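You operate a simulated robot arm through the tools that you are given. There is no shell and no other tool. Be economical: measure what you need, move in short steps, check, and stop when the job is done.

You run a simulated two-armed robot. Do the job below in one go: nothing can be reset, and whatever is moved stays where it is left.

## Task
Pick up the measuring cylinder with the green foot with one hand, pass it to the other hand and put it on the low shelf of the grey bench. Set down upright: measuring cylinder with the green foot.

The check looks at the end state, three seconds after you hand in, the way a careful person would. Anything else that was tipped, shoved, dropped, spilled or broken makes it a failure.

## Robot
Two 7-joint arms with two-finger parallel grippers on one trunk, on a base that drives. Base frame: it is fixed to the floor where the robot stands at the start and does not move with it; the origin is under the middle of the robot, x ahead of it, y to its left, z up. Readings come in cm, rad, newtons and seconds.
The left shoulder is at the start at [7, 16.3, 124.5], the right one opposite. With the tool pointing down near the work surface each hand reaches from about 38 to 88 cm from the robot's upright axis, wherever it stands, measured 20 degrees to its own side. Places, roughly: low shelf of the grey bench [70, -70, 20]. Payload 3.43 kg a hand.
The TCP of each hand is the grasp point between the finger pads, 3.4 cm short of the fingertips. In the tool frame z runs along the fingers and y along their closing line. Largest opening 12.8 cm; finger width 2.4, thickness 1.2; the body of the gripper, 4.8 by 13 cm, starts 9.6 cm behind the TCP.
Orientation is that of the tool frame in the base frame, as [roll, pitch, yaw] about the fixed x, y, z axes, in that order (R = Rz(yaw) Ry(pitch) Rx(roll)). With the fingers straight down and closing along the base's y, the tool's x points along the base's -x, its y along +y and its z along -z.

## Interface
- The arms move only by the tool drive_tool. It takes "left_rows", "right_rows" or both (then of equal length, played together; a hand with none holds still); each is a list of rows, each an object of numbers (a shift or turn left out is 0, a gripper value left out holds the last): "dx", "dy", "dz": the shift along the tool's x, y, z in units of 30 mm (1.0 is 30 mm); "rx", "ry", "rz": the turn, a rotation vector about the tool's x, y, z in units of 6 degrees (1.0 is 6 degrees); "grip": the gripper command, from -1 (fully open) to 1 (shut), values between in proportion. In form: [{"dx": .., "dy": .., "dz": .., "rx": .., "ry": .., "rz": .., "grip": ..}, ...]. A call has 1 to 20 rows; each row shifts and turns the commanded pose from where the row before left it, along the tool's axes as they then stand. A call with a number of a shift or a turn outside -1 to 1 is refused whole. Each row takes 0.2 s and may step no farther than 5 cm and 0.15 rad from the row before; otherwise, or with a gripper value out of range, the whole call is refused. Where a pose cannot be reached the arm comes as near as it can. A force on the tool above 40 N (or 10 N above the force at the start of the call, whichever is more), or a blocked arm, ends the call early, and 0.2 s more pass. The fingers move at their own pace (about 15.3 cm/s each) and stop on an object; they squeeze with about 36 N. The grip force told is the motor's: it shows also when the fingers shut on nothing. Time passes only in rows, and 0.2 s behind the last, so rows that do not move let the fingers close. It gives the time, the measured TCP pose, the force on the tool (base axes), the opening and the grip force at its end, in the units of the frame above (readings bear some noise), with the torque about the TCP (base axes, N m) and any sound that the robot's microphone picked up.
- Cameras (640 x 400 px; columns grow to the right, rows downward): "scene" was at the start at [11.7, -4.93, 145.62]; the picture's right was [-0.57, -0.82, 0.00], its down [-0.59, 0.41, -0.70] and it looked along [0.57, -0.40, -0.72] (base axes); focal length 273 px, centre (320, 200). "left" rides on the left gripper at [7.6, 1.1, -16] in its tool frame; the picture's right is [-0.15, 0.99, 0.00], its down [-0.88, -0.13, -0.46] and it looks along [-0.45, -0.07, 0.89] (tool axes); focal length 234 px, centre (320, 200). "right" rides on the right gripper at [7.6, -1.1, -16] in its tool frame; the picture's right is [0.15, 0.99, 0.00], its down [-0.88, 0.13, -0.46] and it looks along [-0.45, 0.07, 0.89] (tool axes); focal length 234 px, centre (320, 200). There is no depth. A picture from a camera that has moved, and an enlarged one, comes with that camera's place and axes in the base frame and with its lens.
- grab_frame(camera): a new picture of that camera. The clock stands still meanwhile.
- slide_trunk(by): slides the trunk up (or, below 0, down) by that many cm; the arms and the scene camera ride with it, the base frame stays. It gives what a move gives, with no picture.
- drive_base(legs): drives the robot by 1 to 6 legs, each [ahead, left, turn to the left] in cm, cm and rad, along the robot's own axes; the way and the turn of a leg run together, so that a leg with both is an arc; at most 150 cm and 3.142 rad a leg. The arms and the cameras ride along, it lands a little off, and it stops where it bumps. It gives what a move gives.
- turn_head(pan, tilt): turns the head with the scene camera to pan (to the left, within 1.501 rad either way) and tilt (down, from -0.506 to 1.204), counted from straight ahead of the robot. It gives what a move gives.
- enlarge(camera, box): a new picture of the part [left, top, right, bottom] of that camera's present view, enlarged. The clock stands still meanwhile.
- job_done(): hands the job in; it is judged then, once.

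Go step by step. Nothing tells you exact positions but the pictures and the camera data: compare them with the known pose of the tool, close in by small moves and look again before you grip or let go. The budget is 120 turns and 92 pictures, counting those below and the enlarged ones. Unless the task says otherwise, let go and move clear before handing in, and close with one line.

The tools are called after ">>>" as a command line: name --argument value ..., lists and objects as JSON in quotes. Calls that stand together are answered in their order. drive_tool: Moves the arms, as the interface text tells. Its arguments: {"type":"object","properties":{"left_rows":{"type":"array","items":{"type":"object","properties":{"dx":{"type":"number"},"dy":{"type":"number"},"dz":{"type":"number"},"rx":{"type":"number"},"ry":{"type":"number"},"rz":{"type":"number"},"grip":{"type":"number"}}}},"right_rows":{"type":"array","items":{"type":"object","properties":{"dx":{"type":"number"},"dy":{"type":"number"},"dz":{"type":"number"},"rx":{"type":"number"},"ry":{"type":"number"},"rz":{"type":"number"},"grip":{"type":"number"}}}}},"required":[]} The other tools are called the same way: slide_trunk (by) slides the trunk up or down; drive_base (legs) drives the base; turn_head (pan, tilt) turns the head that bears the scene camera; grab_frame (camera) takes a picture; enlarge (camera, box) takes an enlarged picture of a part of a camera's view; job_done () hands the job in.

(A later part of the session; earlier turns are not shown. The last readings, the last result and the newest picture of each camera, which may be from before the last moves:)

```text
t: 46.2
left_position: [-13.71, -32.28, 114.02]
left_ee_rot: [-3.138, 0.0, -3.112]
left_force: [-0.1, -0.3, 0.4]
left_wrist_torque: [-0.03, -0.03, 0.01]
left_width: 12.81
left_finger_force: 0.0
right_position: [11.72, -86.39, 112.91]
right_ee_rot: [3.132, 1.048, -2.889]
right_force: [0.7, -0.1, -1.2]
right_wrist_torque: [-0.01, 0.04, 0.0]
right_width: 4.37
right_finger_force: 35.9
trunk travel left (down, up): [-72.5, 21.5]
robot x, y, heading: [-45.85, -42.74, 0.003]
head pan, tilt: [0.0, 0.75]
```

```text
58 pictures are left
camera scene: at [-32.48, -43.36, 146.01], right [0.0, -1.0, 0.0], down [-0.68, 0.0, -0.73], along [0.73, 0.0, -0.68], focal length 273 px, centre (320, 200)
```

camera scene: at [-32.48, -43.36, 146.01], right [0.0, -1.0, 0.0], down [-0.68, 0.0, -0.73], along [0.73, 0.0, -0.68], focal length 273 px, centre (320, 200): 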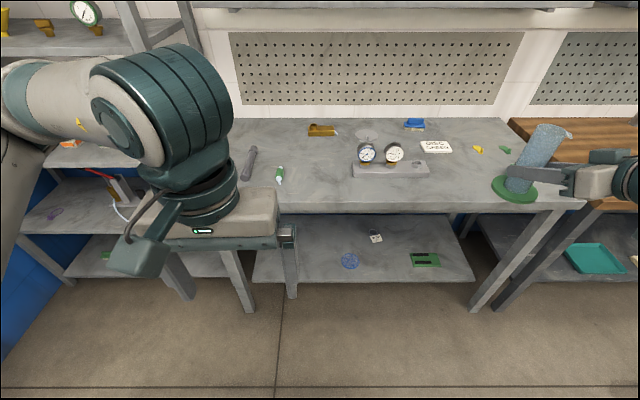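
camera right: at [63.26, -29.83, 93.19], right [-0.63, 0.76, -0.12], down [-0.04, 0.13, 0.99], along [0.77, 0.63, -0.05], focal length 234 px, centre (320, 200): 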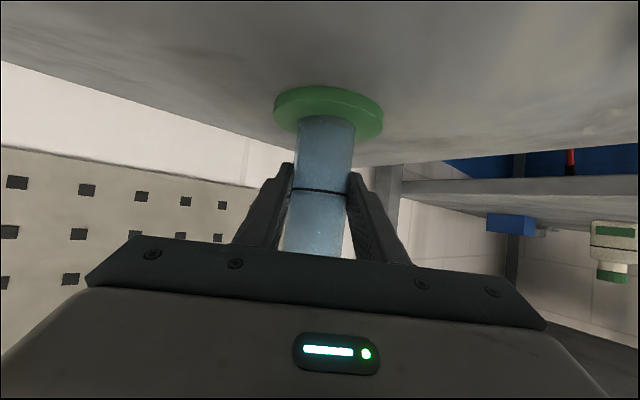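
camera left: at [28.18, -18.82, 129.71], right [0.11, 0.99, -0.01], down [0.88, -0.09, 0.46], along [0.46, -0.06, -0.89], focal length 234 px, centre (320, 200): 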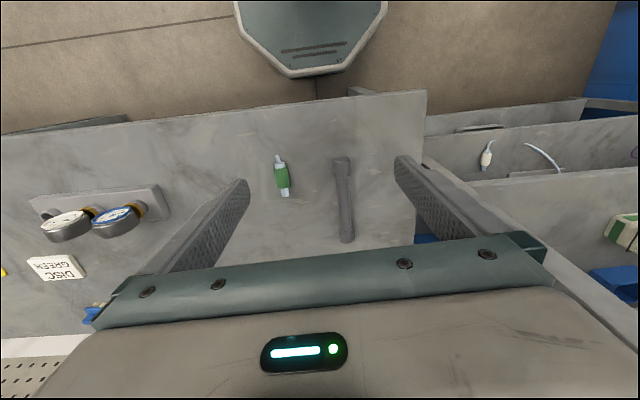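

I ready the left hand first: shift it left and forward, yaw it to point inward, then pitch it level.

>>> drive_tool --left_rows '[{"dx": -0.85, "dy": 0.9}, {"dx": -0.85, "dy": 0.9}, {"dx": -0.85, "dy": 0.9}, {"dx": -0.85, "dy": 0.9}, {"dx": -0.85, "dy": 0.9}, {"rz": 1}, {"rz": 1}, {"rz": 1}, {"rz": 1}, {"rz": 1}, {"rz": 1}, {"rz": 1}, {"rz": 1}, {"rz": 1}, {"rz": 1}, {"rz": 1}]'

>>> drive_tool --left_rows '[{"ry": -1}, {"ry": -1}, {"ry": -1}, {"ry": -1}, {"ry": -1}, {"ry": -1}, {"ry": -1}, {"ry": -1}, {"ry": -1}, {"ry": -1}, {"ry": -1}, {"ry": -1}, {"ry": -1}, {"ry": -1}, {"ry": -1}, {}]'

>>> grab_frame --camera "scene"

```text
t: 49.6
left_position: [-1.22, -18.4, 113.86]
left_ee_rot: [-3.141, 0.003, 2.014]
left_force: [0.1, -0.4, -0.1]
left_wrist_torque: [0.0, 0.04, 0.01]
left_width: 12.8
left_finger_force: 0.1
right_position: [11.75, -86.36, 112.87]
right_ee_rot: [3.134, 1.046, -2.889]
right_force: [-0.2, 0.1, -1.9]
right_wrist_torque: [-0.03, -0.02, 0.02]
right_width: 4.38
right_finger_force: 36.3
trunk travel left (down, up): [-72.5, 21.5]
robot x, y, heading: [-45.91, -42.83, -0.006]
head pan, tilt: [0.0, 0.75]
```

```text
t: 53.0
left_position: [-5.88, -18.99, 124.91]
left_ee_rot: [-1.026, 1.565, -2.152]
left_force: [0.3, 0.7, 0.5]
left_wrist_torque: [-0.02, 0.01, 0.0]
left_width: 12.79
left_finger_force: 0.1
left hand out of reach, approached as far as the arm can: row 7, 8, 9, 10, 11, 12, 13, 14, 15
right_position: [11.71, -86.29, 113.07]
right_ee_rot: [3.134, 1.048, -2.887]
right_force: [0.6, -0.1, -2.5]
right_wrist_torque: [-0.03, 0.01, -0.02]
right_width: 4.36
right_finger_force: 35.9
trunk travel left (down, up): [-72.5, 21.5]
robot x, y, heading: [-45.62, -42.57, 0.003]
head pan, tilt: [0.0, 0.75]
```

```text
57 pictures are left
camera scene: at [-32.49, -43.31, 146.01], right [0.0, -1.0, 0.0], down [-0.68, 0.0, -0.73], along [0.73, 0.0, -0.68], focal length 273 px, centre (320, 200)
```

scene: 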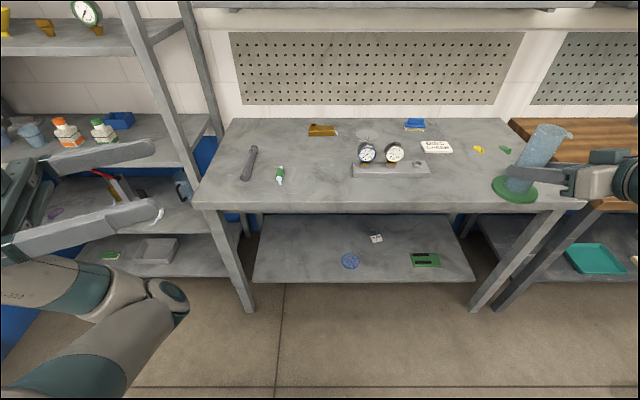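

The left hand is level at azimuth -64°, z≈125. Now I bring the right hand with the cylinder to the middle, yawing it about 48° to the left first while keeping it upright.

>>> drive_tool --right_rows '[{"rx": -0.866, "rz": -0.5}, {"rx": -0.866, "rz": -0.5}, {"rx": -0.866, "rz": -0.5}, {"rx": -0.866, "rz": -0.5}, {"rx": -0.866, "rz": -0.5}, {"rx": -0.866, "rz": -0.5}, {"rx": -0.866, "rz": -0.5}, {"rx": -0.866, "rz": -0.5}, {}]'

>>> drive_tool --right_rows '[{"dx": -0.507, "dy": 0.657, "dz": 0.593}, {"dx": -0.507, "dy": 0.657, "dz": 0.593}, {"dx": -0.507, "dy": 0.657, "dz": 0.593}, {"dx": -0.507, "dy": 0.657, "dz": 0.593}, {"dx": -0.507, "dy": 0.657, "dz": 0.593}, {"dx": -0.507, "dy": 0.657, "dz": 0.593}, {"dx": -0.507, "dy": 0.657, "dz": 0.593}, {"dx": -0.507, "dy": 0.657, "dz": 0.593}, {"dx": -0.507, "dy": 0.657, "dz": 0.593}, {"dx": -0.507, "dy": 0.657, "dz": 0.593}, {"dx": -0.507, "dy": 0.657, "dz": 0.593}, {"dx": -0.507, "dy": 0.657, "dz": 0.593}, {"dx": -0.507, "dy": 0.657, "dz": 0.593}, {"dx": -0.507, "dy": 0.657, "dz": 0.593}, {}]'

>>> grab_frame --camera "scene"

```text
t: 55.0
left_position: [-5.86, -19.05, 124.77]
left_ee_rot: [-1.257, 1.564, -2.382]
left_force: [-0.7, 0.0, -0.5]
left_wrist_torque: [-0.01, 0.03, -0.01]
left_width: 12.8
left_finger_force: 0.1
right_position: [11.69, -86.45, 112.8]
right_ee_rot: [3.132, 1.048, -2.681]
right_force: [0.9, 1.0, -1.4]
right_wrist_torque: [-0.01, 0.09, -0.03]
right_width: 4.38
right_finger_force: 35.9
right hand out of reach, approached as far as the arm can: row 3, 4, 5, 6, 7, 8
trunk travel left (down, up): [-72.5, 21.5]
robot x, y, heading: [-46.01, -42.69, -0.001]
head pan, tilt: [0.0, 0.75]
```

```text
t: 58.2
left_position: [-6.05, -18.96, 124.95]
left_ee_rot: [-1.329, 1.566, -2.455]
left_force: [-0.6, -0.4, 0.3]
left_wrist_torque: [-0.01, 0.0, 0.03]
left_width: 12.8
left_finger_force: 0.1
right_position: [27.84, -47.35, 119.11]
right_ee_rot: [3.134, 1.049, -2.678]
right_force: [0.1, -0.4, -0.6]
right_wrist_torque: [0.01, -0.01, 0.01]
right_width: 4.38
right_finger_force: 36.4
trunk travel left (down, up): [-72.5, 21.5]
robot x, y, heading: [-46.11, -42.97, -0.004]
head pan, tilt: [0.0, 0.75]
```

```text
56 pictures are left
camera scene: at [-32.51, -43.42, 146.01], right [0.0, -1.0, 0.0], down [-0.68, 0.0, -0.73], along [0.73, 0.0, -0.68], focal length 273 px, centre (320, 200)
```

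scene: 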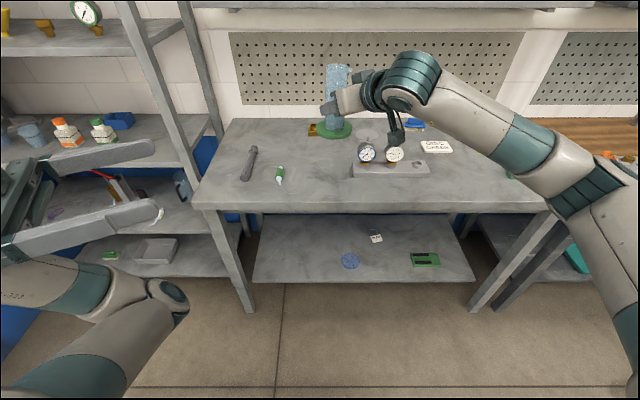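

The rotation was limited out there, so I finish yawing here and then draw back.

>>> drive_tool --right_rows '[{"rx": -0.866, "rz": -0.5}, {"rx": -0.866, "rz": -0.5}, {"rx": -0.866, "rz": -0.5}, {"rx": -0.866, "rz": -0.5}, {"rx": -0.866, "rz": -0.5}, {"rx": -0.866, "rz": -0.5}, {}]'

```text
t: 59.9
left_position: [-5.9, -19.04, 124.79]
left_ee_rot: [-1.281, 1.565, -2.409]
left_force: [-0.2, -0.2, 0.1]
left_wrist_torque: [0.01, -0.03, 0.02]
left_width: 12.77
left_finger_force: 0.0
right_position: [28.05, -47.16, 119.12]
right_ee_rot: [3.134, 1.048, -2.206]
right_force: [0.0, -0.2, -0.8]
right_wrist_torque: [-0.04, -0.02, -0.01]
right_width: 4.36
right_finger_force: 36.1
right hand out of reach, approached as far as the arm can: row 5, 6
trunk travel left (down, up): [-72.5, 21.5]
robot x, y, heading: [-45.89, -42.99, -0.002]
head pan, tilt: [0.0, 0.75]
```

>>> drive_tool --right_rows '[{"dx": 0.255, "dy": 0.69, "dz": -0.44}, {"dx": 0.255, "dy": 0.69, "dz": -0.44}, {"dx": 0.255, "dy": 0.69, "dz": -0.44}, {"dx": 0.255, "dy": 0.69, "dz": -0.44}, {"dx": 0.255, "dy": 0.69, "dz": -0.44}, {"dx": 0.255, "dy": 0.69, "dz": -0.44}, {"dx": 0.255, "dy": 0.69, "dz": -0.44}, {}]'

>>> grab_frame --camera "scene"

>>> grab_frame --camera "left"

```text
t: 61.6
left_position: [-5.94, -18.86, 124.78]
left_ee_rot: [-1.277, 1.566, -2.405]
left_force: [0.1, -0.3, 0.3]
left_wrist_torque: [-0.02, 0.01, 0.01]
left_width: 12.79
left_finger_force: 0.0
right_position: [9.8, -47.32, 119.08]
right_ee_rot: [3.135, 1.05, -2.205]
right_force: [-0.9, -0.1, -2.0]
right_wrist_torque: [-0.02, -0.01, 0.01]
right_width: 4.38
right_finger_force: 35.8
trunk travel left (down, up): [-72.5, 21.5]
robot x, y, heading: [-45.57, -42.98, 0.001]
head pan, tilt: [0.0, 0.75]
```

```text
55 pictures are left
camera scene: at [-32.43, -43.31, 146.01], right [0.0, -1.0, 0.0], down [-0.68, 0.0, -0.73], along [0.73, 0.0, -0.68], focal length 273 px, centre (320, 200)
```

scene: 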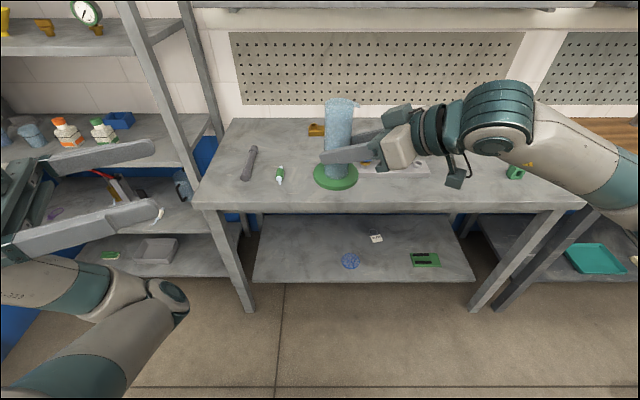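

```text
54 pictures are left
camera left: at [-11.87, -4.13, 117.12], right [0.89, 0.43, 0.14], down [-0.31, 0.36, 0.88], along [0.32, -0.83, 0.45], focal length 234 px, centre (320, 200)
```

left: 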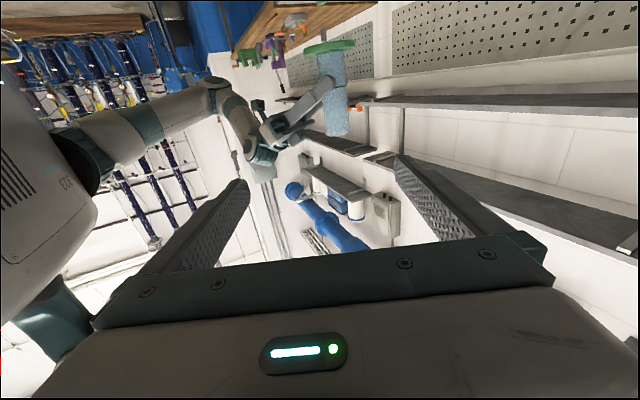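

The cylinder is held upright with its top at z≈128 and the spout facing away from the left hand. I narrow the left fingers to about 7 cm and advance to a standoff.

>>> drive_tool --left_rows '[{"dy": 0.08, "dz": 0.83, "grip": -0.125}, {"dy": 0.08, "dz": 0.83}, {"dy": 0.08, "dz": 0.83}, {"dy": 0.08, "dz": 0.83}, {"dy": 0.08, "dz": 0.83}, {"dy": 0.08, "dz": 0.83}, {"dy": 0.08, "dz": 0.83}, {"dy": 0.07, "dz": 0.83, "dx": -0.07}, {}]'

>>> grab_frame --camera "scene"

>>> grab_frame --camera "left"

```text
t: 63.6
left_position: [-3.42, -22.04, 126.73]
left_ee_rot: [-1.33, 1.566, -2.459]
left_force: [0.0, -0.4, -0.2]
left_wrist_torque: [0.01, -0.02, -0.01]
left_width: 7.18
left_finger_force: 0.1
left hand out of reach, approached as far as the arm can: row 1, 2, 3, 4, 5, 6, 7, 8
right_position: [9.88, -47.39, 119.03]
right_ee_rot: [3.135, 1.049, -2.205]
right_force: [-0.2, 0.4, -1.5]
right_wrist_torque: [-0.02, -0.01, 0.01]
right_width: 4.37
right_finger_force: 36.3
trunk travel left (down, up): [-72.5, 21.5]
robot x, y, heading: [-45.54, -42.73, 0.001]
head pan, tilt: [0.0, 0.75]
```

```text
53 pictures are left
camera scene: at [-32.48, -43.33, 146.01], right [0.0, -1.0, 0.0], down [-0.68, 0.0, -0.73], along [0.73, 0.0, -0.68], focal length 273 px, centre (320, 200)
```

scene: 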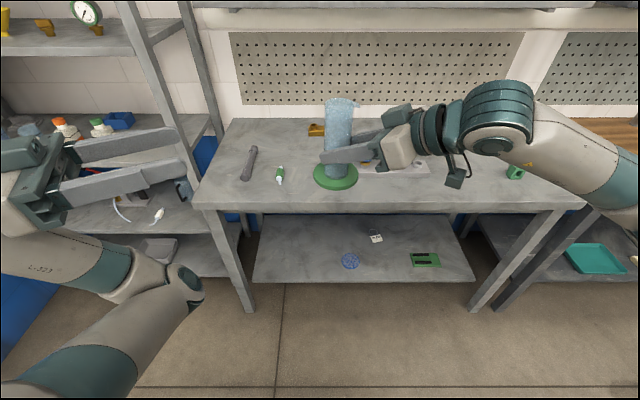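

```text
52 pictures are left
camera left: at [-9.35, -7.38, 119.17], right [0.89, 0.43, 0.14], down [-0.31, 0.36, 0.88], along [0.32, -0.83, 0.45], focal length 234 px, centre (320, 200)
```

left: 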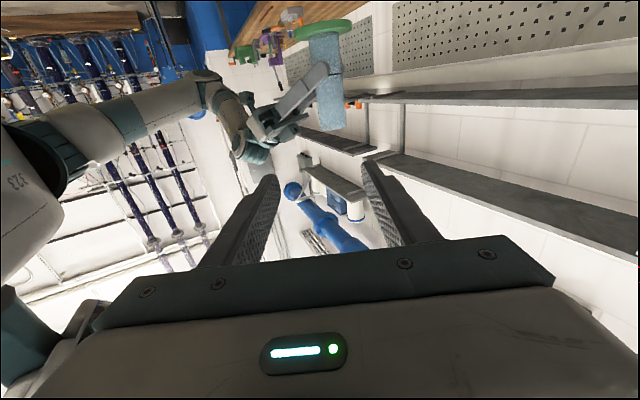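

The left arm ended up in an awkward elbow branch at its wrist limit. I return it to pointing down, move inward in that configuration, and pitch up only at the standoff.

>>> drive_tool --left_rows '[{"ry": 1}, {"ry": 1}, {"ry": 1}, {"ry": 1}, {"ry": 1}, {"ry": 1}, {"ry": 1}, {"ry": 1}, {"ry": 1}, {"ry": 1}, {"ry": 1}, {"ry": 1}, {"ry": 1}, {"ry": 1}, {"ry": 1}, {"rz": -1}, {"rz": -1}, {}]'

>>> grab_frame --camera "scene"

```text
t: 67.5
left_position: [-3.26, -22.22, 126.8]
left_ee_rot: [-3.141, 0.001, 2.227]
left_force: [0.4, -0.2, 0.3]
left_wrist_torque: [0.02, 0.03, 0.0]
left_width: 7.19
left_finger_force: 0.1
right_position: [9.75, -47.39, 119.08]
right_ee_rot: [3.136, 1.05, -2.205]
right_force: [0.8, 0.1, -1.6]
right_wrist_torque: [0.0, 0.0, -0.02]
right_width: 4.38
right_finger_force: 36.3
trunk travel left (down, up): [-72.5, 21.5]
robot x, y, heading: [-46.01, -42.9, -0.001]
head pan, tilt: [0.0, 0.75]
```

```text
51 pictures are left
camera scene: at [-32.48, -43.35, 146.01], right [0.0, -1.0, 0.0], down [-0.68, 0.0, -0.73], along [0.73, 0.0, -0.68], focal length 273 px, centre (320, 200)
```

scene: 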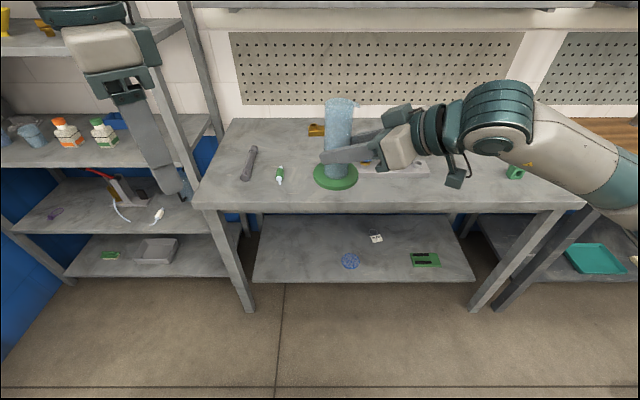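

>>> drive_tool --left_rows '[{"dx": -0.95, "dy": -0.33, "dz": -0.21}, {"dx": -0.95, "dy": -0.33, "dz": -0.21}, {"dx": -0.95, "dy": -0.33, "dz": -0.21}, {"dx": -0.95, "dy": -0.33, "dz": -0.21}, {"dx": -0.95, "dy": -0.33, "dz": -0.21}, {"ry": -1}, {"ry": -1}, {"ry": -1}, {"ry": -1}, {"ry": -1}, {"ry": -1}, {}]'

>>> grab_frame --camera "scene"

```text
t: 70.0
left_position: [1.68, -36.24, 129.99]
left_ee_rot: [-3.138, 0.633, 2.229]
left_force: [-0.1, 0.0, -0.4]
left_wrist_torque: [0.0, 0.0, 0.02]
left_width: 7.22
left_finger_force: 0.1
right_position: [9.95, -47.33, 119.1]
right_ee_rot: [3.136, 1.049, -2.206]
right_force: [0.0, 0.0, -2.0]
right_wrist_torque: [-0.04, 0.05, 0.01]
right_width: 4.38
right_finger_force: 36.5
trunk travel left (down, up): [-72.5, 21.5]
robot x, y, heading: [-45.6, -42.67, -0.007]
head pan, tilt: [0.0, 0.75]
```

```text
50 pictures are left
camera scene: at [-32.48, -43.36, 146.01], right [0.0, -1.0, 0.0], down [-0.68, 0.0, -0.73], along [0.73, 0.0, -0.68], focal length 273 px, centre (320, 200)
```

scene: 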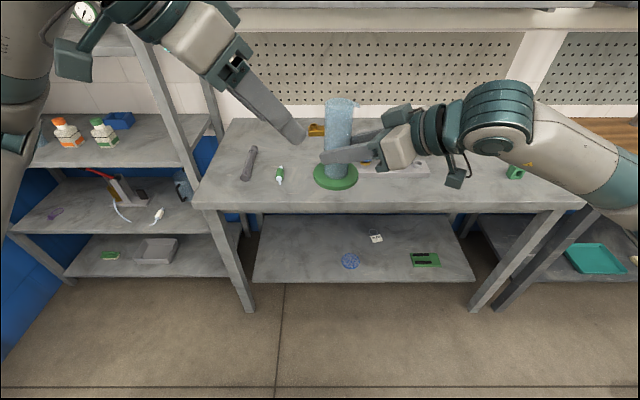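

>>> drive_tool --left_rows '[{"ry": -1}, {"ry": -1}, {"ry": -1}, {"ry": -1}, {"ry": -1}, {"ry": -1}, {"ry": -0.5}, {}]'

>>> grab_frame --camera "scene"

>>> grab_frame --camera "left"

```text
t: 71.8
left_position: [3.59, -36.25, 130.99]
left_ee_rot: [-3.132, 1.313, 2.236]
left_force: [0.5, -0.8, -0.6]
left_wrist_torque: [0.0, -0.02, 0.02]
left_width: 7.17
left_finger_force: 0.0
left hand out of reach, approached as far as the arm can: row 6, 7
right_position: [9.86, -47.34, 119.12]
right_ee_rot: [3.133, 1.048, -2.205]
right_force: [0.1, 0.0, -1.2]
right_wrist_torque: [-0.02, 0.01, 0.03]
right_width: 4.37
right_finger_force: 36.6
trunk travel left (down, up): [-72.5, 21.5]
robot x, y, heading: [-45.5, -42.93, -0.002]
head pan, tilt: [0.0, 0.75]
```

```text
49 pictures are left
camera scene: at [-32.5, -43.33, 146.01], right [0.0, -1.0, 0.0], down [-0.68, 0.0, -0.73], along [0.73, 0.0, -0.68], focal length 273 px, centre (320, 200)
```

scene: 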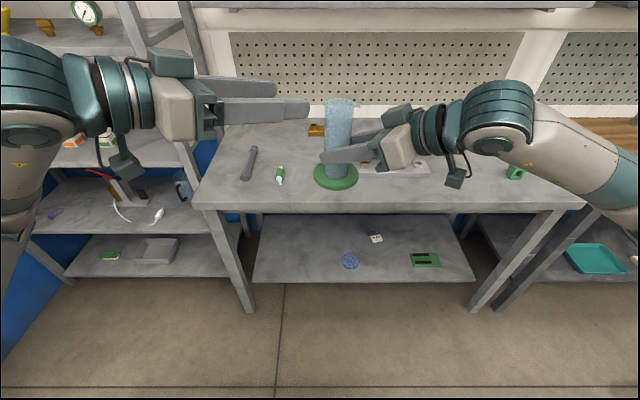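

```text
48 pictures are left
camera left: at [-6.16, -21.92, 127.72], right [0.81, 0.57, 0.14], down [-0.23, 0.09, 0.97], along [0.54, -0.81, 0.21], focal length 234 px, centre (320, 200)
```

left: 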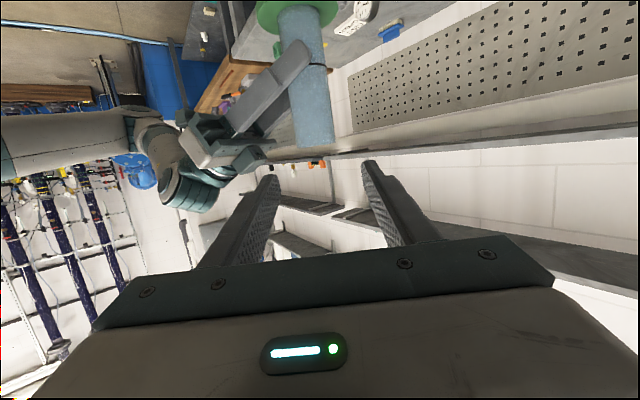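

The left hand is at its standoff with a 15° tilt. I advance partway down to grip height and recheck the alignment.

>>> drive_tool --left_rows '[{"dx": 0.355, "dy": -0.075, "dz": 0.61}, {"dx": 0.355, "dy": -0.075, "dz": 0.61}, {"dx": 0.355, "dy": -0.075, "dz": 0.61}, {"dx": 0.355, "dy": -0.075, "dz": 0.61}, {}]'

>>> enlarge --camera "scene" --box '[220, 60, 460, 210]'

>>> grab_frame --camera "left"

```text
t: 73.0
left_position: [6.48, -41.67, 125.05]
left_ee_rot: [-3.129, 1.314, 2.238]
left_force: [0.2, 0.4, -0.8]
left_wrist_torque: [0.01, 0.02, -0.04]
left_width: 7.17
left_finger_force: 0.1
right_position: [9.98, -47.32, 119.07]
right_ee_rot: [3.134, 1.048, -2.205]
right_force: [0.5, 0.7, -1.8]
right_wrist_torque: [-0.02, -0.01, 0.0]
right_width: 4.36
right_finger_force: 35.6
trunk travel left (down, up): [-72.5, 21.5]
robot x, y, heading: [-46.32, -42.95, -0.006]
head pan, tilt: [0.0, 0.75]
```

```text
2.67 times, centred on (340, 135) of scene
camera zoom: at [-32.52, -43.28, 146.02], right [0.0, -1.0, 0.0], down [-0.68, 0.0, -0.73], along [0.73, 0.0, -0.68], focal length 727 px, centre (267, 373)
```

zoom: 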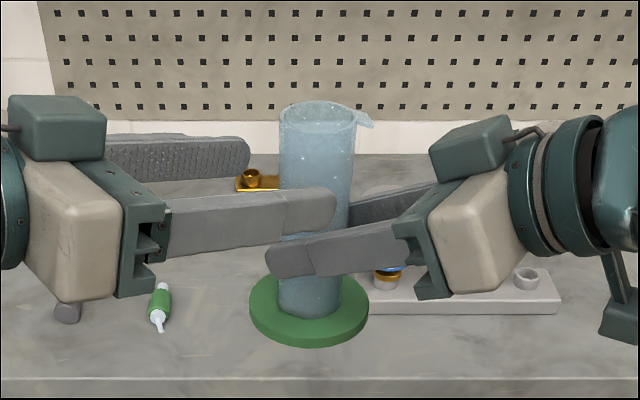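

```text
46 pictures are left
camera left: at [-3.26, -27.22, 121.66], right [0.81, 0.57, 0.14], down [-0.23, 0.09, 0.97], along [0.54, -0.81, 0.21], focal length 234 px, centre (320, 200)
```

left: 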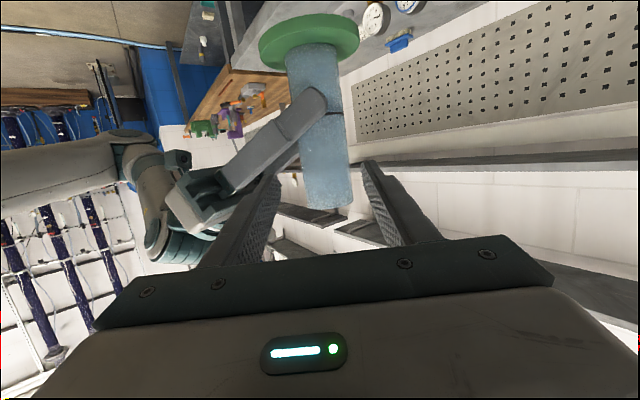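

Both views show the cylinder between the left fingers, above the right ones. I raise the left hand a touch for clearance and move in.

>>> drive_tool --left_rows '[{"dx": -0.24, "dz": -0.06}, {"dx": -0.104, "dy": -0.02, "dz": 0.393}, {"dx": -0.104, "dy": -0.02, "dz": 0.393}, {"dx": -0.104, "dy": -0.02, "dz": 0.393}, {"dx": -0.104, "dy": -0.02, "dz": 0.393}, {"dx": -0.104, "dy": -0.02, "dz": 0.393}, {}]'

>>> enlarge --camera "scene" --box '[220, 60, 460, 210]'

>>> grab_frame --camera "left"

```text
t: 74.7
left_position: [10.09, -46.63, 125.81]
left_ee_rot: [-3.133, 1.313, 2.236]
left_force: [0.4, -0.6, -0.1]
left_wrist_torque: [0.01, 0.02, 0.02]
left_width: 7.19
left_finger_force: 0.1
right_position: [9.78, -47.41, 119.25]
right_ee_rot: [3.134, 1.05, -2.206]
right_force: [0.1, 0.5, -1.3]
right_wrist_torque: [0.02, 0.0, 0.03]
right_width: 4.36
right_finger_force: 35.7
trunk travel left (down, up): [-72.5, 21.5]
robot x, y, heading: [-46.04, -43.06, -0.001]
head pan, tilt: [0.0, 0.75]
```

```text
2.67 times, centred on (340, 135) of scene
camera zoom: at [-32.49, -43.29, 146.01], right [0.0, -1.0, 0.0], down [-0.68, 0.0, -0.73], along [0.73, 0.0, -0.68], focal length 727 px, centre (267, 373)
```

zoom: 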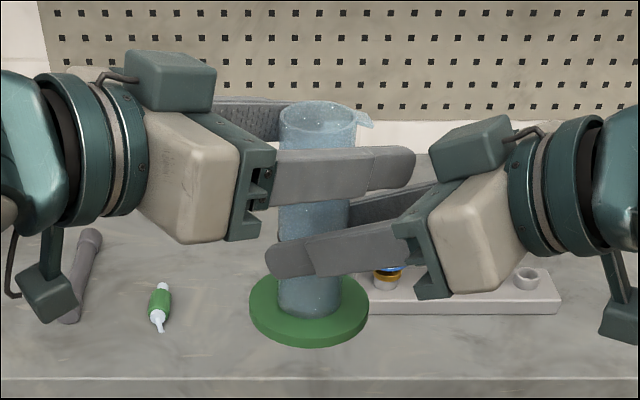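

```text
44 pictures are left
camera left: at [0.27, -32.19, 122.46], right [0.81, 0.57, 0.14], down [-0.23, 0.09, 0.97], along [0.54, -0.81, 0.21], focal length 234 px, centre (320, 200)
```

left: 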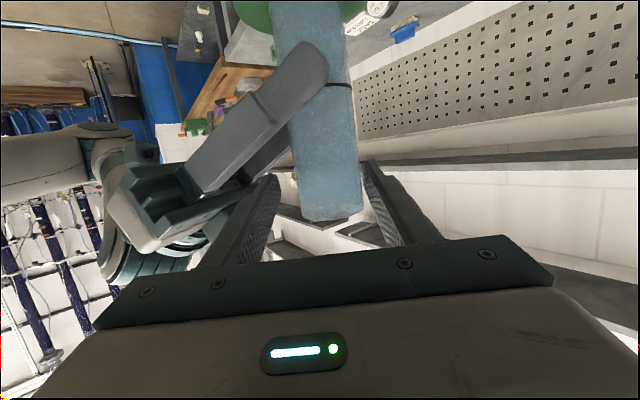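

The wrist view shows the cylinder about 0.6 cm toward one finger. I shift to centre it, then close gently in stages.

>>> drive_tool --left_rows '[{"dy": 0.2}, {"grip": 0.1}, {"grip": 0.2}, {}]'

>>> enlarge --camera "left" --box '[200, 50, 440, 250]'

```text
t: 75.7
left_position: [10.61, -46.25, 125.77]
left_ee_rot: [-3.13, 1.314, 2.236]
left_force: [0.1, -0.3, 0.3]
left_wrist_torque: [-0.01, -0.02, -0.03]
left_width: 5.12
left_finger_force: 0.2
right_position: [9.9, -47.38, 119.22]
right_ee_rot: [3.135, 1.048, -2.206]
right_force: [0.7, -0.3, -2.5]
right_wrist_torque: [-0.03, -0.01, 0.02]
right_width: 4.35
right_finger_force: 36.4
trunk travel left (down, up): [-72.5, 21.5]
robot x, y, heading: [-45.61, -43.01, 0.0]
head pan, tilt: [0.0, 0.75]
```

```text
2.00 times, centred on (320, 150) of left
camera zoom: at [0.75, -31.83, 122.47], right [0.81, 0.57, 0.14], down [-0.23, 0.09, 0.97], along [0.54, -0.81, 0.21], focal length 468 px, centre (320, 300)
```

zoom: 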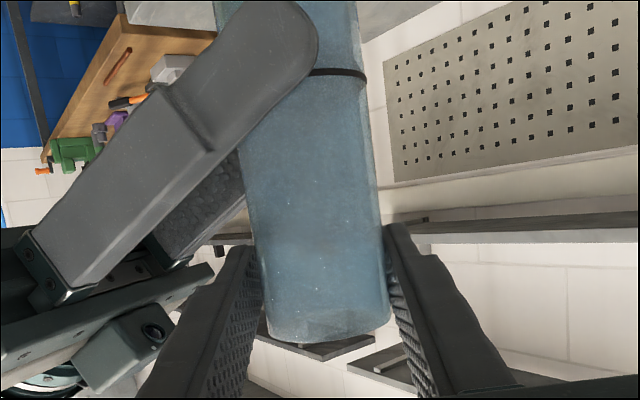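

It is well centred with no contact yet, so I close the left hand fully.

>>> drive_tool --left_rows '[{"grip": 0.3}, {"grip": 0.4}, {"grip": 1}, {}, {}]'

```text
t: 76.8
left_position: [10.7, -46.1, 125.7]
left_ee_rot: [-3.135, 1.311, 2.237]
left_force: [17.3, 13.1, 0.2]
left_wrist_torque: [0.71, -0.91, 0.17]
left_width: 4.63
left_finger_force: 36.1
right_position: [9.85, -47.46, 119.04]
right_ee_rot: [3.135, 1.048, -2.206]
right_force: [-15.4, -13.5, 0.8]
right_wrist_torque: [0.17, -0.14, -0.09]
right_width: 4.36
right_finger_force: 35.9
trunk travel left (down, up): [-72.5, 21.5]
robot x, y, heading: [-45.97, -42.67, -0.006]
head pan, tilt: [0.0, 0.75]
```

Both hands hold it, but about 20 N is locked between them. I shift the left hand slightly in the direction the force asks for, to relax it.

>>> drive_tool --left_rows '[{"dy": 0.07}, {"dy": 0.07}, {}]'

```text
t: 77.7
left_position: [10.66, -46.15, 125.87]
left_ee_rot: [-3.128, 1.312, 2.233]
left_force: [-4.2, -5.7, 3.3]
left_wrist_torque: [0.61, -0.26, 0.16]
left_width: 4.64
left_finger_force: 36.2
right_position: [9.9, -47.42, 119.09]
right_ee_rot: [3.133, 1.05, -2.206]
right_force: [5.2, 4.9, -4.0]
right_wrist_torque: [-1.01, 0.55, -0.21]
right_width: 4.37
right_finger_force: 35.5
trunk travel left (down, up): [-72.5, 21.5]
robot x, y, heading: [-45.97, -43.17, -0.003]
head pan, tilt: [0.0, 0.75]
```

>>> drive_tool --left_rows '[{"dy": -0.03}, {}, {}, {}, {}, {}]' --right_rows '[{}, {}, {"grip": 0.1}, {"grip": -0.1}, {"grip": -0.35}, {}]'

>>> enlarge --camera "scene" --box '[220, 60, 460, 210]'

```text
t: 79.0
left_position: [10.86, -46.02, 125.65]
left_ee_rot: [-3.132, 1.311, 2.235]
left_force: [0.0, 0.9, 0.2]
left_wrist_torque: [-0.02, -0.02, 0.01]
left_width: 4.62
left_finger_force: 36.4
right_position: [9.85, -47.33, 119.1]
right_ee_rot: [3.137, 1.05, -2.207]
right_force: [-0.6, -0.1, 0.0]
right_wrist_torque: [0.02, 0.0, 0.02]
right_width: 8.64
right_finger_force: 0.0
trunk travel left (down, up): [-72.5, 21.5]
robot x, y, heading: [-46.01, -43.19, -0.003]
head pan, tilt: [0.0, 0.75]
```

```text
2.67 times, centred on (340, 135) of scene
camera zoom: at [-32.48, -43.33, 146.01], right [0.0, -1.0, 0.0], down [-0.68, 0.0, -0.73], along [0.73, 0.0, -0.68], focal length 727 px, centre (267, 373)
```

zoom: 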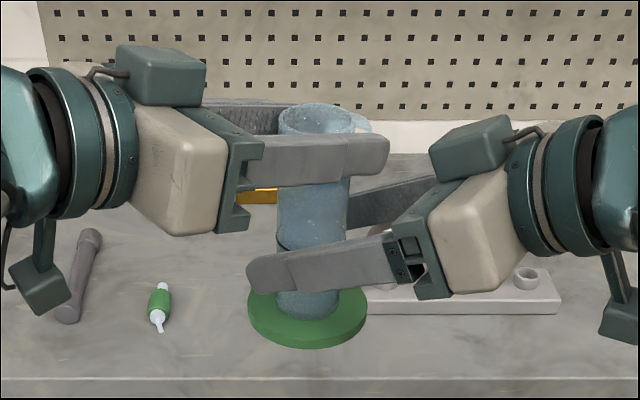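

The right fingers have opened and the left hand holds the cylinder. I retreat the right hand straight back along its axis.

>>> drive_tool --right_rows '[{"dz": -0.5}, {"dz": -0.8}, {"dz": -1}, {"dz": -1}, {"dz": -1}, {"dz": -1}, {"dz": -1}, {}]'

>>> grab_frame --camera "scene"

>>> enlarge --camera "left" --box '[160, 0, 480, 250]'

```text
t: 80.8
left_position: [10.92, -45.95, 125.72]
left_ee_rot: [-3.132, 1.312, 2.24]
left_force: [-0.2, -0.2, 0.4]
left_wrist_torque: [0.04, -0.03, -0.01]
left_width: 4.62
left_finger_force: 36.3
right_position: [0.41, -60.4, 128.52]
right_ee_rot: [3.134, 1.049, -2.206]
right_force: [-0.2, 0.5, -0.1]
right_wrist_torque: [-0.02, -0.02, 0.02]
right_width: 8.63
right_finger_force: 0.0
trunk travel left (down, up): [-72.5, 21.5]
robot x, y, heading: [-45.97, -43.33, -0.005]
head pan, tilt: [0.0, 0.75]
```

```text
41 pictures are left
camera scene: at [-32.41, -43.28, 146.0], right [0.0, -1.0, 0.0], down [-0.68, 0.0, -0.73], along [0.73, 0.0, -0.68], focal length 273 px, centre (320, 200)
```

scene: 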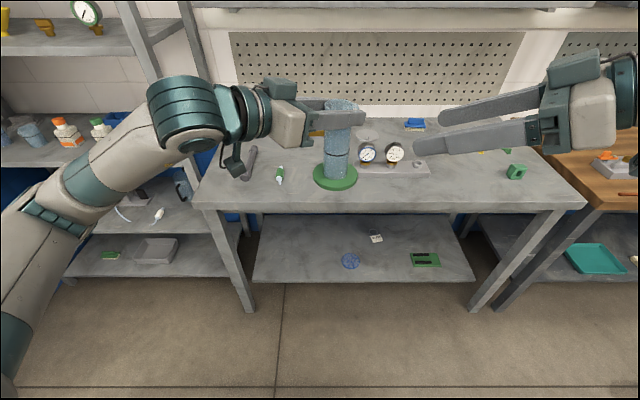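

```text
1.60 times, centred on (320, 125) of left
camera zoom: at [1.11, -31.63, 122.39], right [0.81, 0.57, 0.14], down [-0.23, 0.09, 0.97], along [0.54, -0.81, 0.21], focal length 375 px, centre (320, 320)
```

zoom: 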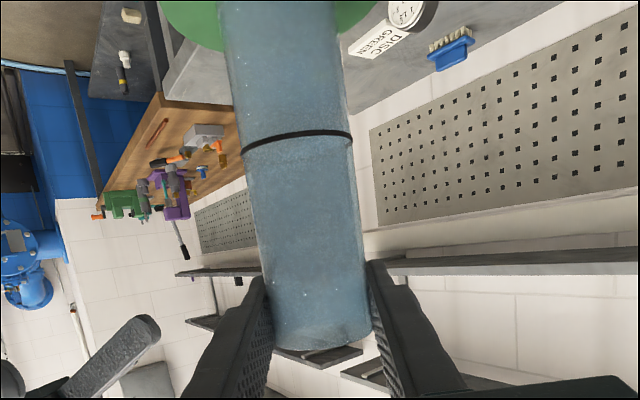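

The handover is done: the left hand alone holds the cylinder, gripped about 13.3 cm above its foot bottom. I tuck the right hand back and move the base right for the approach to the shelf.

>>> drive_tool --right_rows '[{"dx": 0.5, "dz": -0.866}, {"dx": 0.5, "dz": -0.866}, {"dx": 0.5, "dz": -0.866}, {"dx": 0.5, "dz": -0.866}, {"dx": 0.5, "dz": -0.866}, {"dx": 0.5, "dz": -0.866}, {"dx": 0.5, "dz": -0.866}, {"dx": 0.5, "dz": -0.866}, {"grip": 0.5}]'

>>> drive_base --legs '[[0, -36, 0]]'

>>> grab_frame --camera "scene"

```text
t: 82.8
left_position: [10.76, -46.07, 125.68]
left_ee_rot: [-3.132, 1.312, 2.236]
left_force: [0.9, -0.8, -0.2]
left_wrist_torque: [0.02, 0.0, 0.03]
left_width: 4.61
left_finger_force: 35.9
right_position: [-13.72, -80.01, 128.36]
right_ee_rot: [3.135, 1.048, -2.205]
right_force: [-0.8, -0.4, 0.4]
right_wrist_torque: [0.03, 0.02, 0.02]
right_width: 3.19
right_finger_force: 0.0
trunk travel left (down, up): [-72.5, 21.5]
robot x, y, heading: [-46.0, -43.03, -0.004]
head pan, tilt: [0.0, 0.75]
```

```text
t: 85.1
left_position: [10.94, -81.18, 125.73]
left_ee_rot: [-3.132, 1.312, 2.241]
left_force: [-0.4, 0.1, 0.1]
left_wrist_torque: [0.01, 0.01, 0.0]
left_width: 4.6
left_finger_force: 35.9
right_position: [-13.56, -115.36, 128.47]
right_ee_rot: [3.133, 1.049, -2.2]
right_force: [0.4, 0.5, -0.1]
right_wrist_torque: [-0.03, 0.01, -0.01]
right_width: 3.21
right_finger_force: 0.0
trunk travel left (down, up): [-72.5, 21.5]
robot x, y, heading: [-45.83, -78.67, 0.001]
head pan, tilt: [0.0, 0.75]
```

```text
39 pictures are left
camera scene: at [-32.46, -78.7, 146.01], right [0.0, -1.0, 0.0], down [-0.68, 0.0, -0.73], along [0.73, 0.0, -0.68], focal length 273 px, centre (320, 200)
```

scene: 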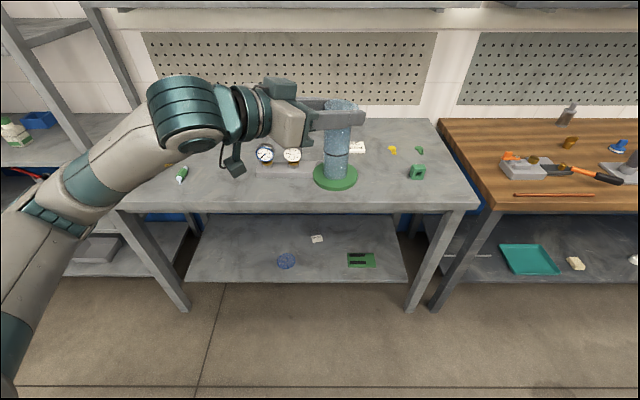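

I swing the left hand out to its own side in front, yawing toward straight ahead and keeping the cylinder upright.

>>> drive_tool --left_rows '[{"rx": -0.4255, "rz": -0.112, "dz": -0.653, "dx": 0.172, "dy": 0.682}, {"rx": -0.4255, "rz": -0.112, "dz": -0.622, "dx": 0.164, "dy": 0.712}, {"rx": -0.4255, "rz": -0.112, "dz": -0.589, "dx": 0.155, "dy": 0.742}, {"rx": -0.4255, "rz": -0.112, "dz": -0.555, "dx": 0.146, "dy": 0.769}, {"rx": -0.4255, "rz": -0.112, "dz": -0.52, "dx": 0.137, "dy": 0.795}, {"rx": -0.4255, "rz": -0.112, "dz": -0.485, "dx": 0.128, "dy": 0.819}, {"rx": -0.4255, "rz": -0.112, "dz": -0.448, "dx": 0.118, "dy": 0.84}, {}]'

```text
t: 86.9
left_position: [13.53, -61.42, 125.6]
left_ee_rot: [-3.135, 1.311, 2.558]
left_force: [-0.3, -0.3, 1.0]
left_wrist_torque: [-0.03, 0.01, -0.01]
left_width: 4.63
left_finger_force: 36.5
right_position: [-13.49, -115.41, 128.4]
right_ee_rot: [3.132, 1.049, -2.202]
right_force: [0.0, -0.6, 0.6]
right_wrist_torque: [0.02, 0.02, 0.04]
right_width: 3.23
right_finger_force: 0.1
trunk travel left (down, up): [-72.5, 21.5]
robot x, y, heading: [-45.83, -78.63, 0.005]
head pan, tilt: [0.0, 0.75]
```

>>> drive_tool --left_rows '[{"rx": -0.4255, "rz": -0.112, "dz": -0.409, "dx": 0.108, "dy": 0.861}, {"rx": -0.4255, "rz": -0.112, "dz": -0.371, "dx": 0.098, "dy": 0.88}, {"rx": -0.4255, "rz": -0.112, "dz": -0.33, "dx": 0.087, "dy": 0.897}, {"rx": -0.4255, "rz": -0.112, "dz": -0.291, "dx": 0.077, "dy": 0.911}, {"rx": -0.4255, "rz": -0.112, "dz": -0.251, "dx": 0.066, "dy": 0.924}, {"rx": -0.4255, "rz": -0.112, "dz": -0.209, "dx": 0.055, "dy": 0.935}, {}]'

>>> grab_frame --camera "scene"

```text
t: 88.5
left_position: [15.84, -44.02, 125.72]
left_ee_rot: [-3.137, 1.31, 2.832]
left_force: [-0.5, 0.9, 0.2]
left_wrist_torque: [0.02, 0.01, -0.02]
left_width: 4.63
left_finger_force: 35.8
right_position: [-13.5, -115.45, 128.54]
right_ee_rot: [3.135, 1.05, -2.204]
right_force: [-0.4, -0.3, 0.7]
right_wrist_torque: [0.0, -0.03, -0.01]
right_width: 3.19
right_finger_force: 0.1
trunk travel left (down, up): [-72.5, 21.5]
robot x, y, heading: [-45.99, -78.24, 0.004]
head pan, tilt: [0.0, 0.75]
```

```text
38 pictures are left
camera scene: at [-32.42, -78.75, 146.01], right [0.0, -1.0, 0.0], down [-0.68, 0.0, -0.73], along [0.73, 0.0, -0.68], focal length 273 px, centre (320, 200)
```

scene: 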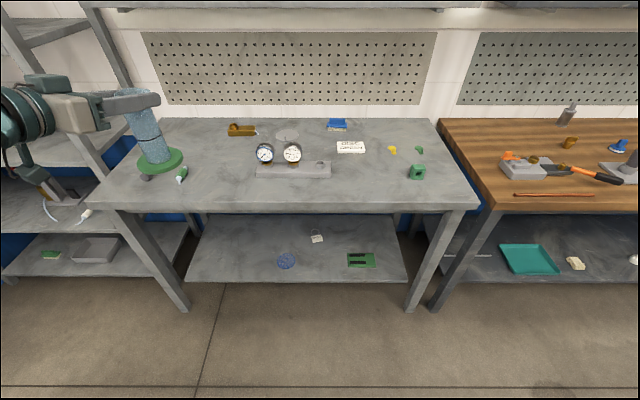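

The pose is good. I lower the trunk while still clear of the bench.

>>> slide_trunk --by -40

>>> slide_trunk --by -29

>>> turn_head --pan 0.35 --tilt 0.4

>>> grab_frame --camera "scene"

```text
t: 92.4
left_position: [15.87, -44.17, 85.93]
left_ee_rot: [-3.137, 1.312, 2.832]
left_force: [-0.2, 0.0, 0.3]
left_wrist_torque: [0.02, 0.01, 0.0]
left_width: 4.6
left_finger_force: 36.0
right_position: [-13.54, -115.27, 88.49]
right_ee_rot: [3.135, 1.049, -2.201]
right_force: [1.0, 0.3, 1.0]
right_wrist_torque: [-0.01, -0.01, 0.04]
right_width: 3.22
right_finger_force: 0.0
trunk travel left (down, up): [-32.5, 61.5]
robot x, y, heading: [-45.95, -78.38, 0.002]
head pan, tilt: [0.0, 0.75]
```

```text
t: 95.3
left_position: [15.85, -44.11, 56.8]
left_ee_rot: [-3.135, 1.311, 2.831]
left_force: [-0.5, -0.3, 0.0]
left_wrist_torque: [-0.01, 0.02, 0.01]
left_width: 4.59
left_finger_force: 36.1
right_position: [-13.62, -115.28, 59.51]
right_ee_rot: [3.136, 1.049, -2.201]
right_force: [-1.3, 0.4, 0.9]
right_wrist_torque: [0.0, -0.02, 0.0]
right_width: 3.22
right_finger_force: 0.1
trunk travel left (down, up): [-3.5, 90.5]
robot x, y, heading: [-45.8, -78.4, 0.004]
head pan, tilt: [0.0, 0.75]
```

```text
t: 96.1
left_position: [15.97, -44.13, 56.7]
left_ee_rot: [-3.138, 1.311, 2.833]
left_force: [-0.1, 0.0, -0.5]
left_wrist_torque: [0.02, 0.0, 0.0]
left_width: 4.6
left_finger_force: 35.6
right_position: [-13.52, -115.31, 59.51]
right_ee_rot: [3.135, 1.048, -2.201]
right_force: [0.1, 0.4, 0.4]
right_wrist_torque: [0.02, 0.0, 0.03]
right_width: 3.2
right_finger_force: 0.1
trunk travel left (down, up): [-3.5, 90.5]
robot x, y, heading: [-45.64, -78.47, 0.001]
head pan, tilt: [0.351, 0.4]
```

```text
37 pictures are left
camera scene: at [-32.08, -75.54, 80.12], right [0.35, -0.94, 0.0], down [-0.37, -0.13, -0.92], along [0.86, 0.32, -0.39], focal length 273 px, centre (320, 200)
```

scene: 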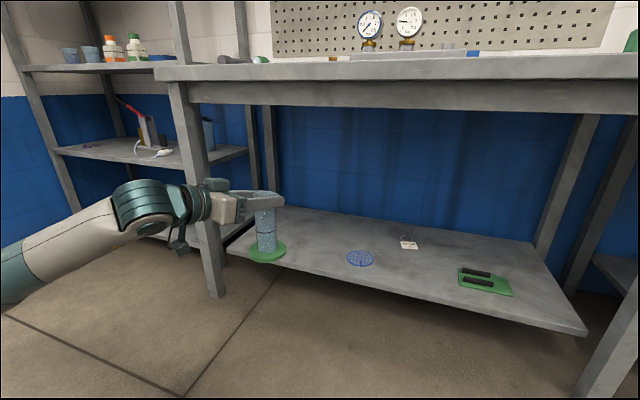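

The view is clear. The cylinder hangs upright at y≈-44, heading for a free part of the shelf. I drive forward under the bench top with the foot well above the shelf.

>>> drive_base --legs '[[25, 0, 0]]'

>>> grab_frame --camera "scene"

```text
t: 97.9
left_position: [40.45, -43.93, 56.86]
left_ee_rot: [-3.138, 1.311, 2.834]
left_force: [0.0, -0.3, -1.1]
left_wrist_torque: [0.0, -0.01, -0.01]
left_width: 4.57
left_finger_force: 35.9
right_position: [11.18, -115.18, 59.44]
right_ee_rot: [3.134, 1.05, -2.198]
right_force: [0.2, 0.3, -0.1]
right_wrist_torque: [-0.01, -0.02, -0.03]
right_width: 3.22
right_finger_force: 0.1
trunk travel left (down, up): [-3.5, 90.5]
robot x, y, heading: [-21.35, -78.3, 0.003]
head pan, tilt: [0.351, 0.4]
```

```text
36 pictures are left
camera scene: at [-7.47, -75.42, 80.12], right [0.35, -0.94, 0.0], down [-0.36, -0.14, -0.92], along [0.86, 0.32, -0.39], focal length 273 px, centre (320, 200)
```

scene: 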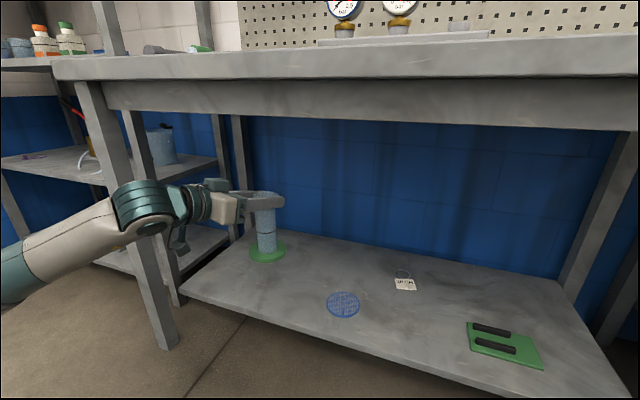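

>>> drive_base --legs '[[14, 0, 0]]'

>>> grab_frame --camera "scene"

```text
t: 99.2
left_position: [54.17, -43.91, 56.78]
left_ee_rot: [-3.139, 1.31, 2.832]
left_force: [-0.2, -0.5, -0.3]
left_wrist_torque: [-0.02, -0.02, 0.01]
left_width: 4.57
left_finger_force: 36.4
right_position: [24.78, -115.23, 59.54]
right_ee_rot: [3.134, 1.05, -2.201]
right_force: [-0.6, -1.2, 0.5]
right_wrist_torque: [0.0, 0.03, 0.02]
right_width: 3.2
right_finger_force: 0.0
trunk travel left (down, up): [-3.5, 90.5]
robot x, y, heading: [-7.53, -78.16, 0.005]
head pan, tilt: [0.351, 0.4]
```

```text
35 pictures are left
camera scene: at [6.32, -75.38, 80.12], right [0.35, -0.94, 0.0], down [-0.37, -0.13, -0.92], along [0.86, 0.32, -0.39], focal length 273 px, centre (320, 200)
```

scene: 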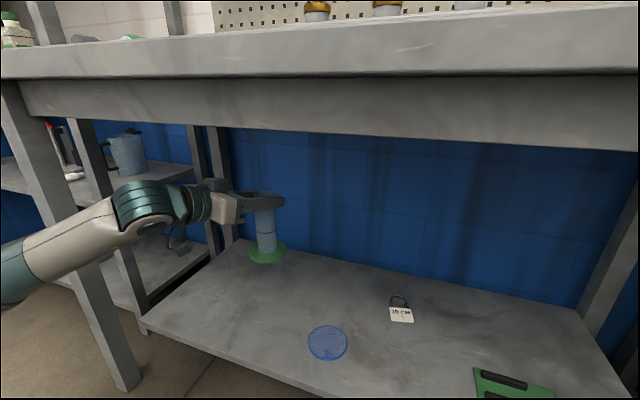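

Over the shelf at (54, -44). I lower by 19 cm and check the gap.

>>> drive_tool --left_rows '[{"dx": 0.875, "dz": 0.23}, {"dx": 0.875, "dz": 0.23}, {"dx": 0.875, "dz": 0.23}, {"dx": 0.875, "dz": 0.23}, {"dx": 0.875, "dz": 0.23}, {"dx": 0.875, "dz": 0.23}, {"dx": 0.875, "dz": 0.23}, {}]'

>>> grab_frame --camera "scene"

>>> enlarge --camera "scene" --box '[180, 170, 380, 320]'

>>> grab_frame --camera "left"

```text
t: 101.0
left_position: [54.46, -43.85, 37.85]
left_ee_rot: [-3.138, 1.311, 2.833]
left_force: [-0.6, -0.3, 0.7]
left_wrist_torque: [0.02, 0.07, 0.0]
left_width: 4.56
left_finger_force: 36.4
right_position: [24.91, -115.05, 59.49]
right_ee_rot: [3.135, 1.049, -2.2]
right_force: [0.3, -0.5, 0.5]
right_wrist_torque: [0.01, 0.0, 0.03]
right_width: 3.21
right_finger_force: 0.1
trunk travel left (down, up): [-3.5, 90.5]
robot x, y, heading: [-7.62, -78.41, 0.001]
head pan, tilt: [0.351, 0.4]
```

```text
34 pictures are left
camera scene: at [6.32, -75.38, 80.12], right [0.35, -0.94, 0.0], down [-0.37, -0.14, -0.92], along [0.86, 0.32, -0.39], focal length 273 px, centre (320, 200)
```

scene: 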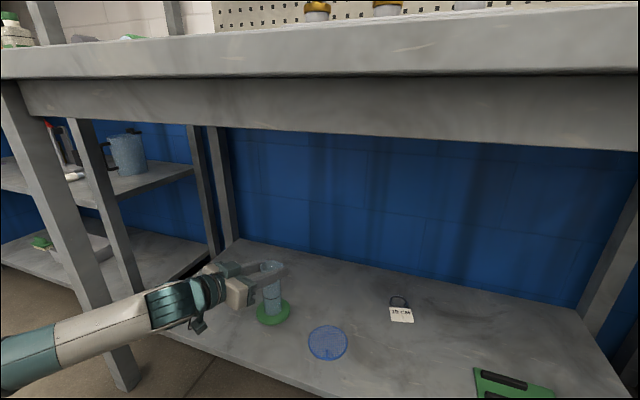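

```text
2.67 times, centred on (280, 245) of scene
camera zoom: at [6.32, -75.38, 80.12], right [0.35, -0.94, 0.0], down [-0.37, -0.14, -0.92], along [0.86, 0.32, -0.39], focal length 727 px, centre (427, 80)
```

zoom: 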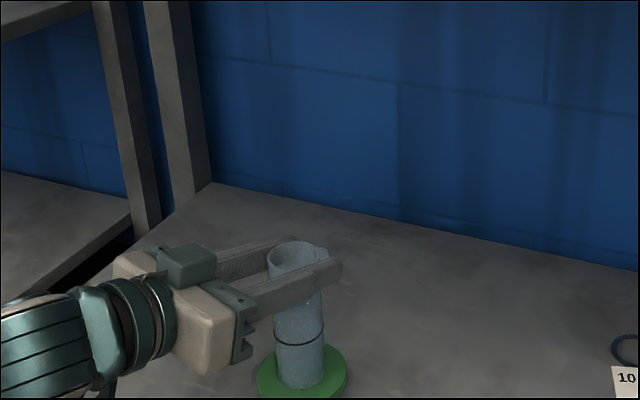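

```text
32 pictures are left
camera left: at [38.01, -37.63, 34.47], right [0.34, 0.93, 0.14], down [-0.24, -0.06, 0.97], along [0.91, -0.36, 0.21], focal length 234 px, centre (320, 200)
```

left: 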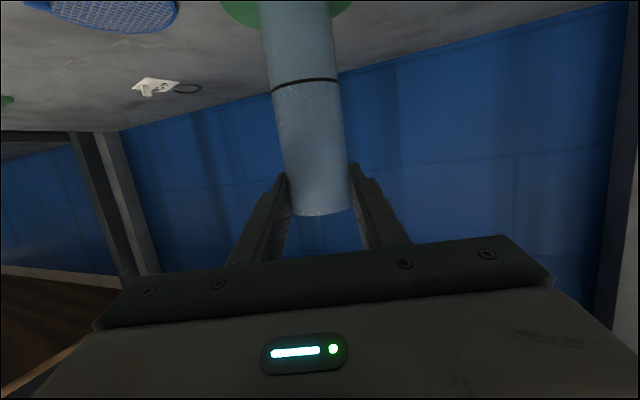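

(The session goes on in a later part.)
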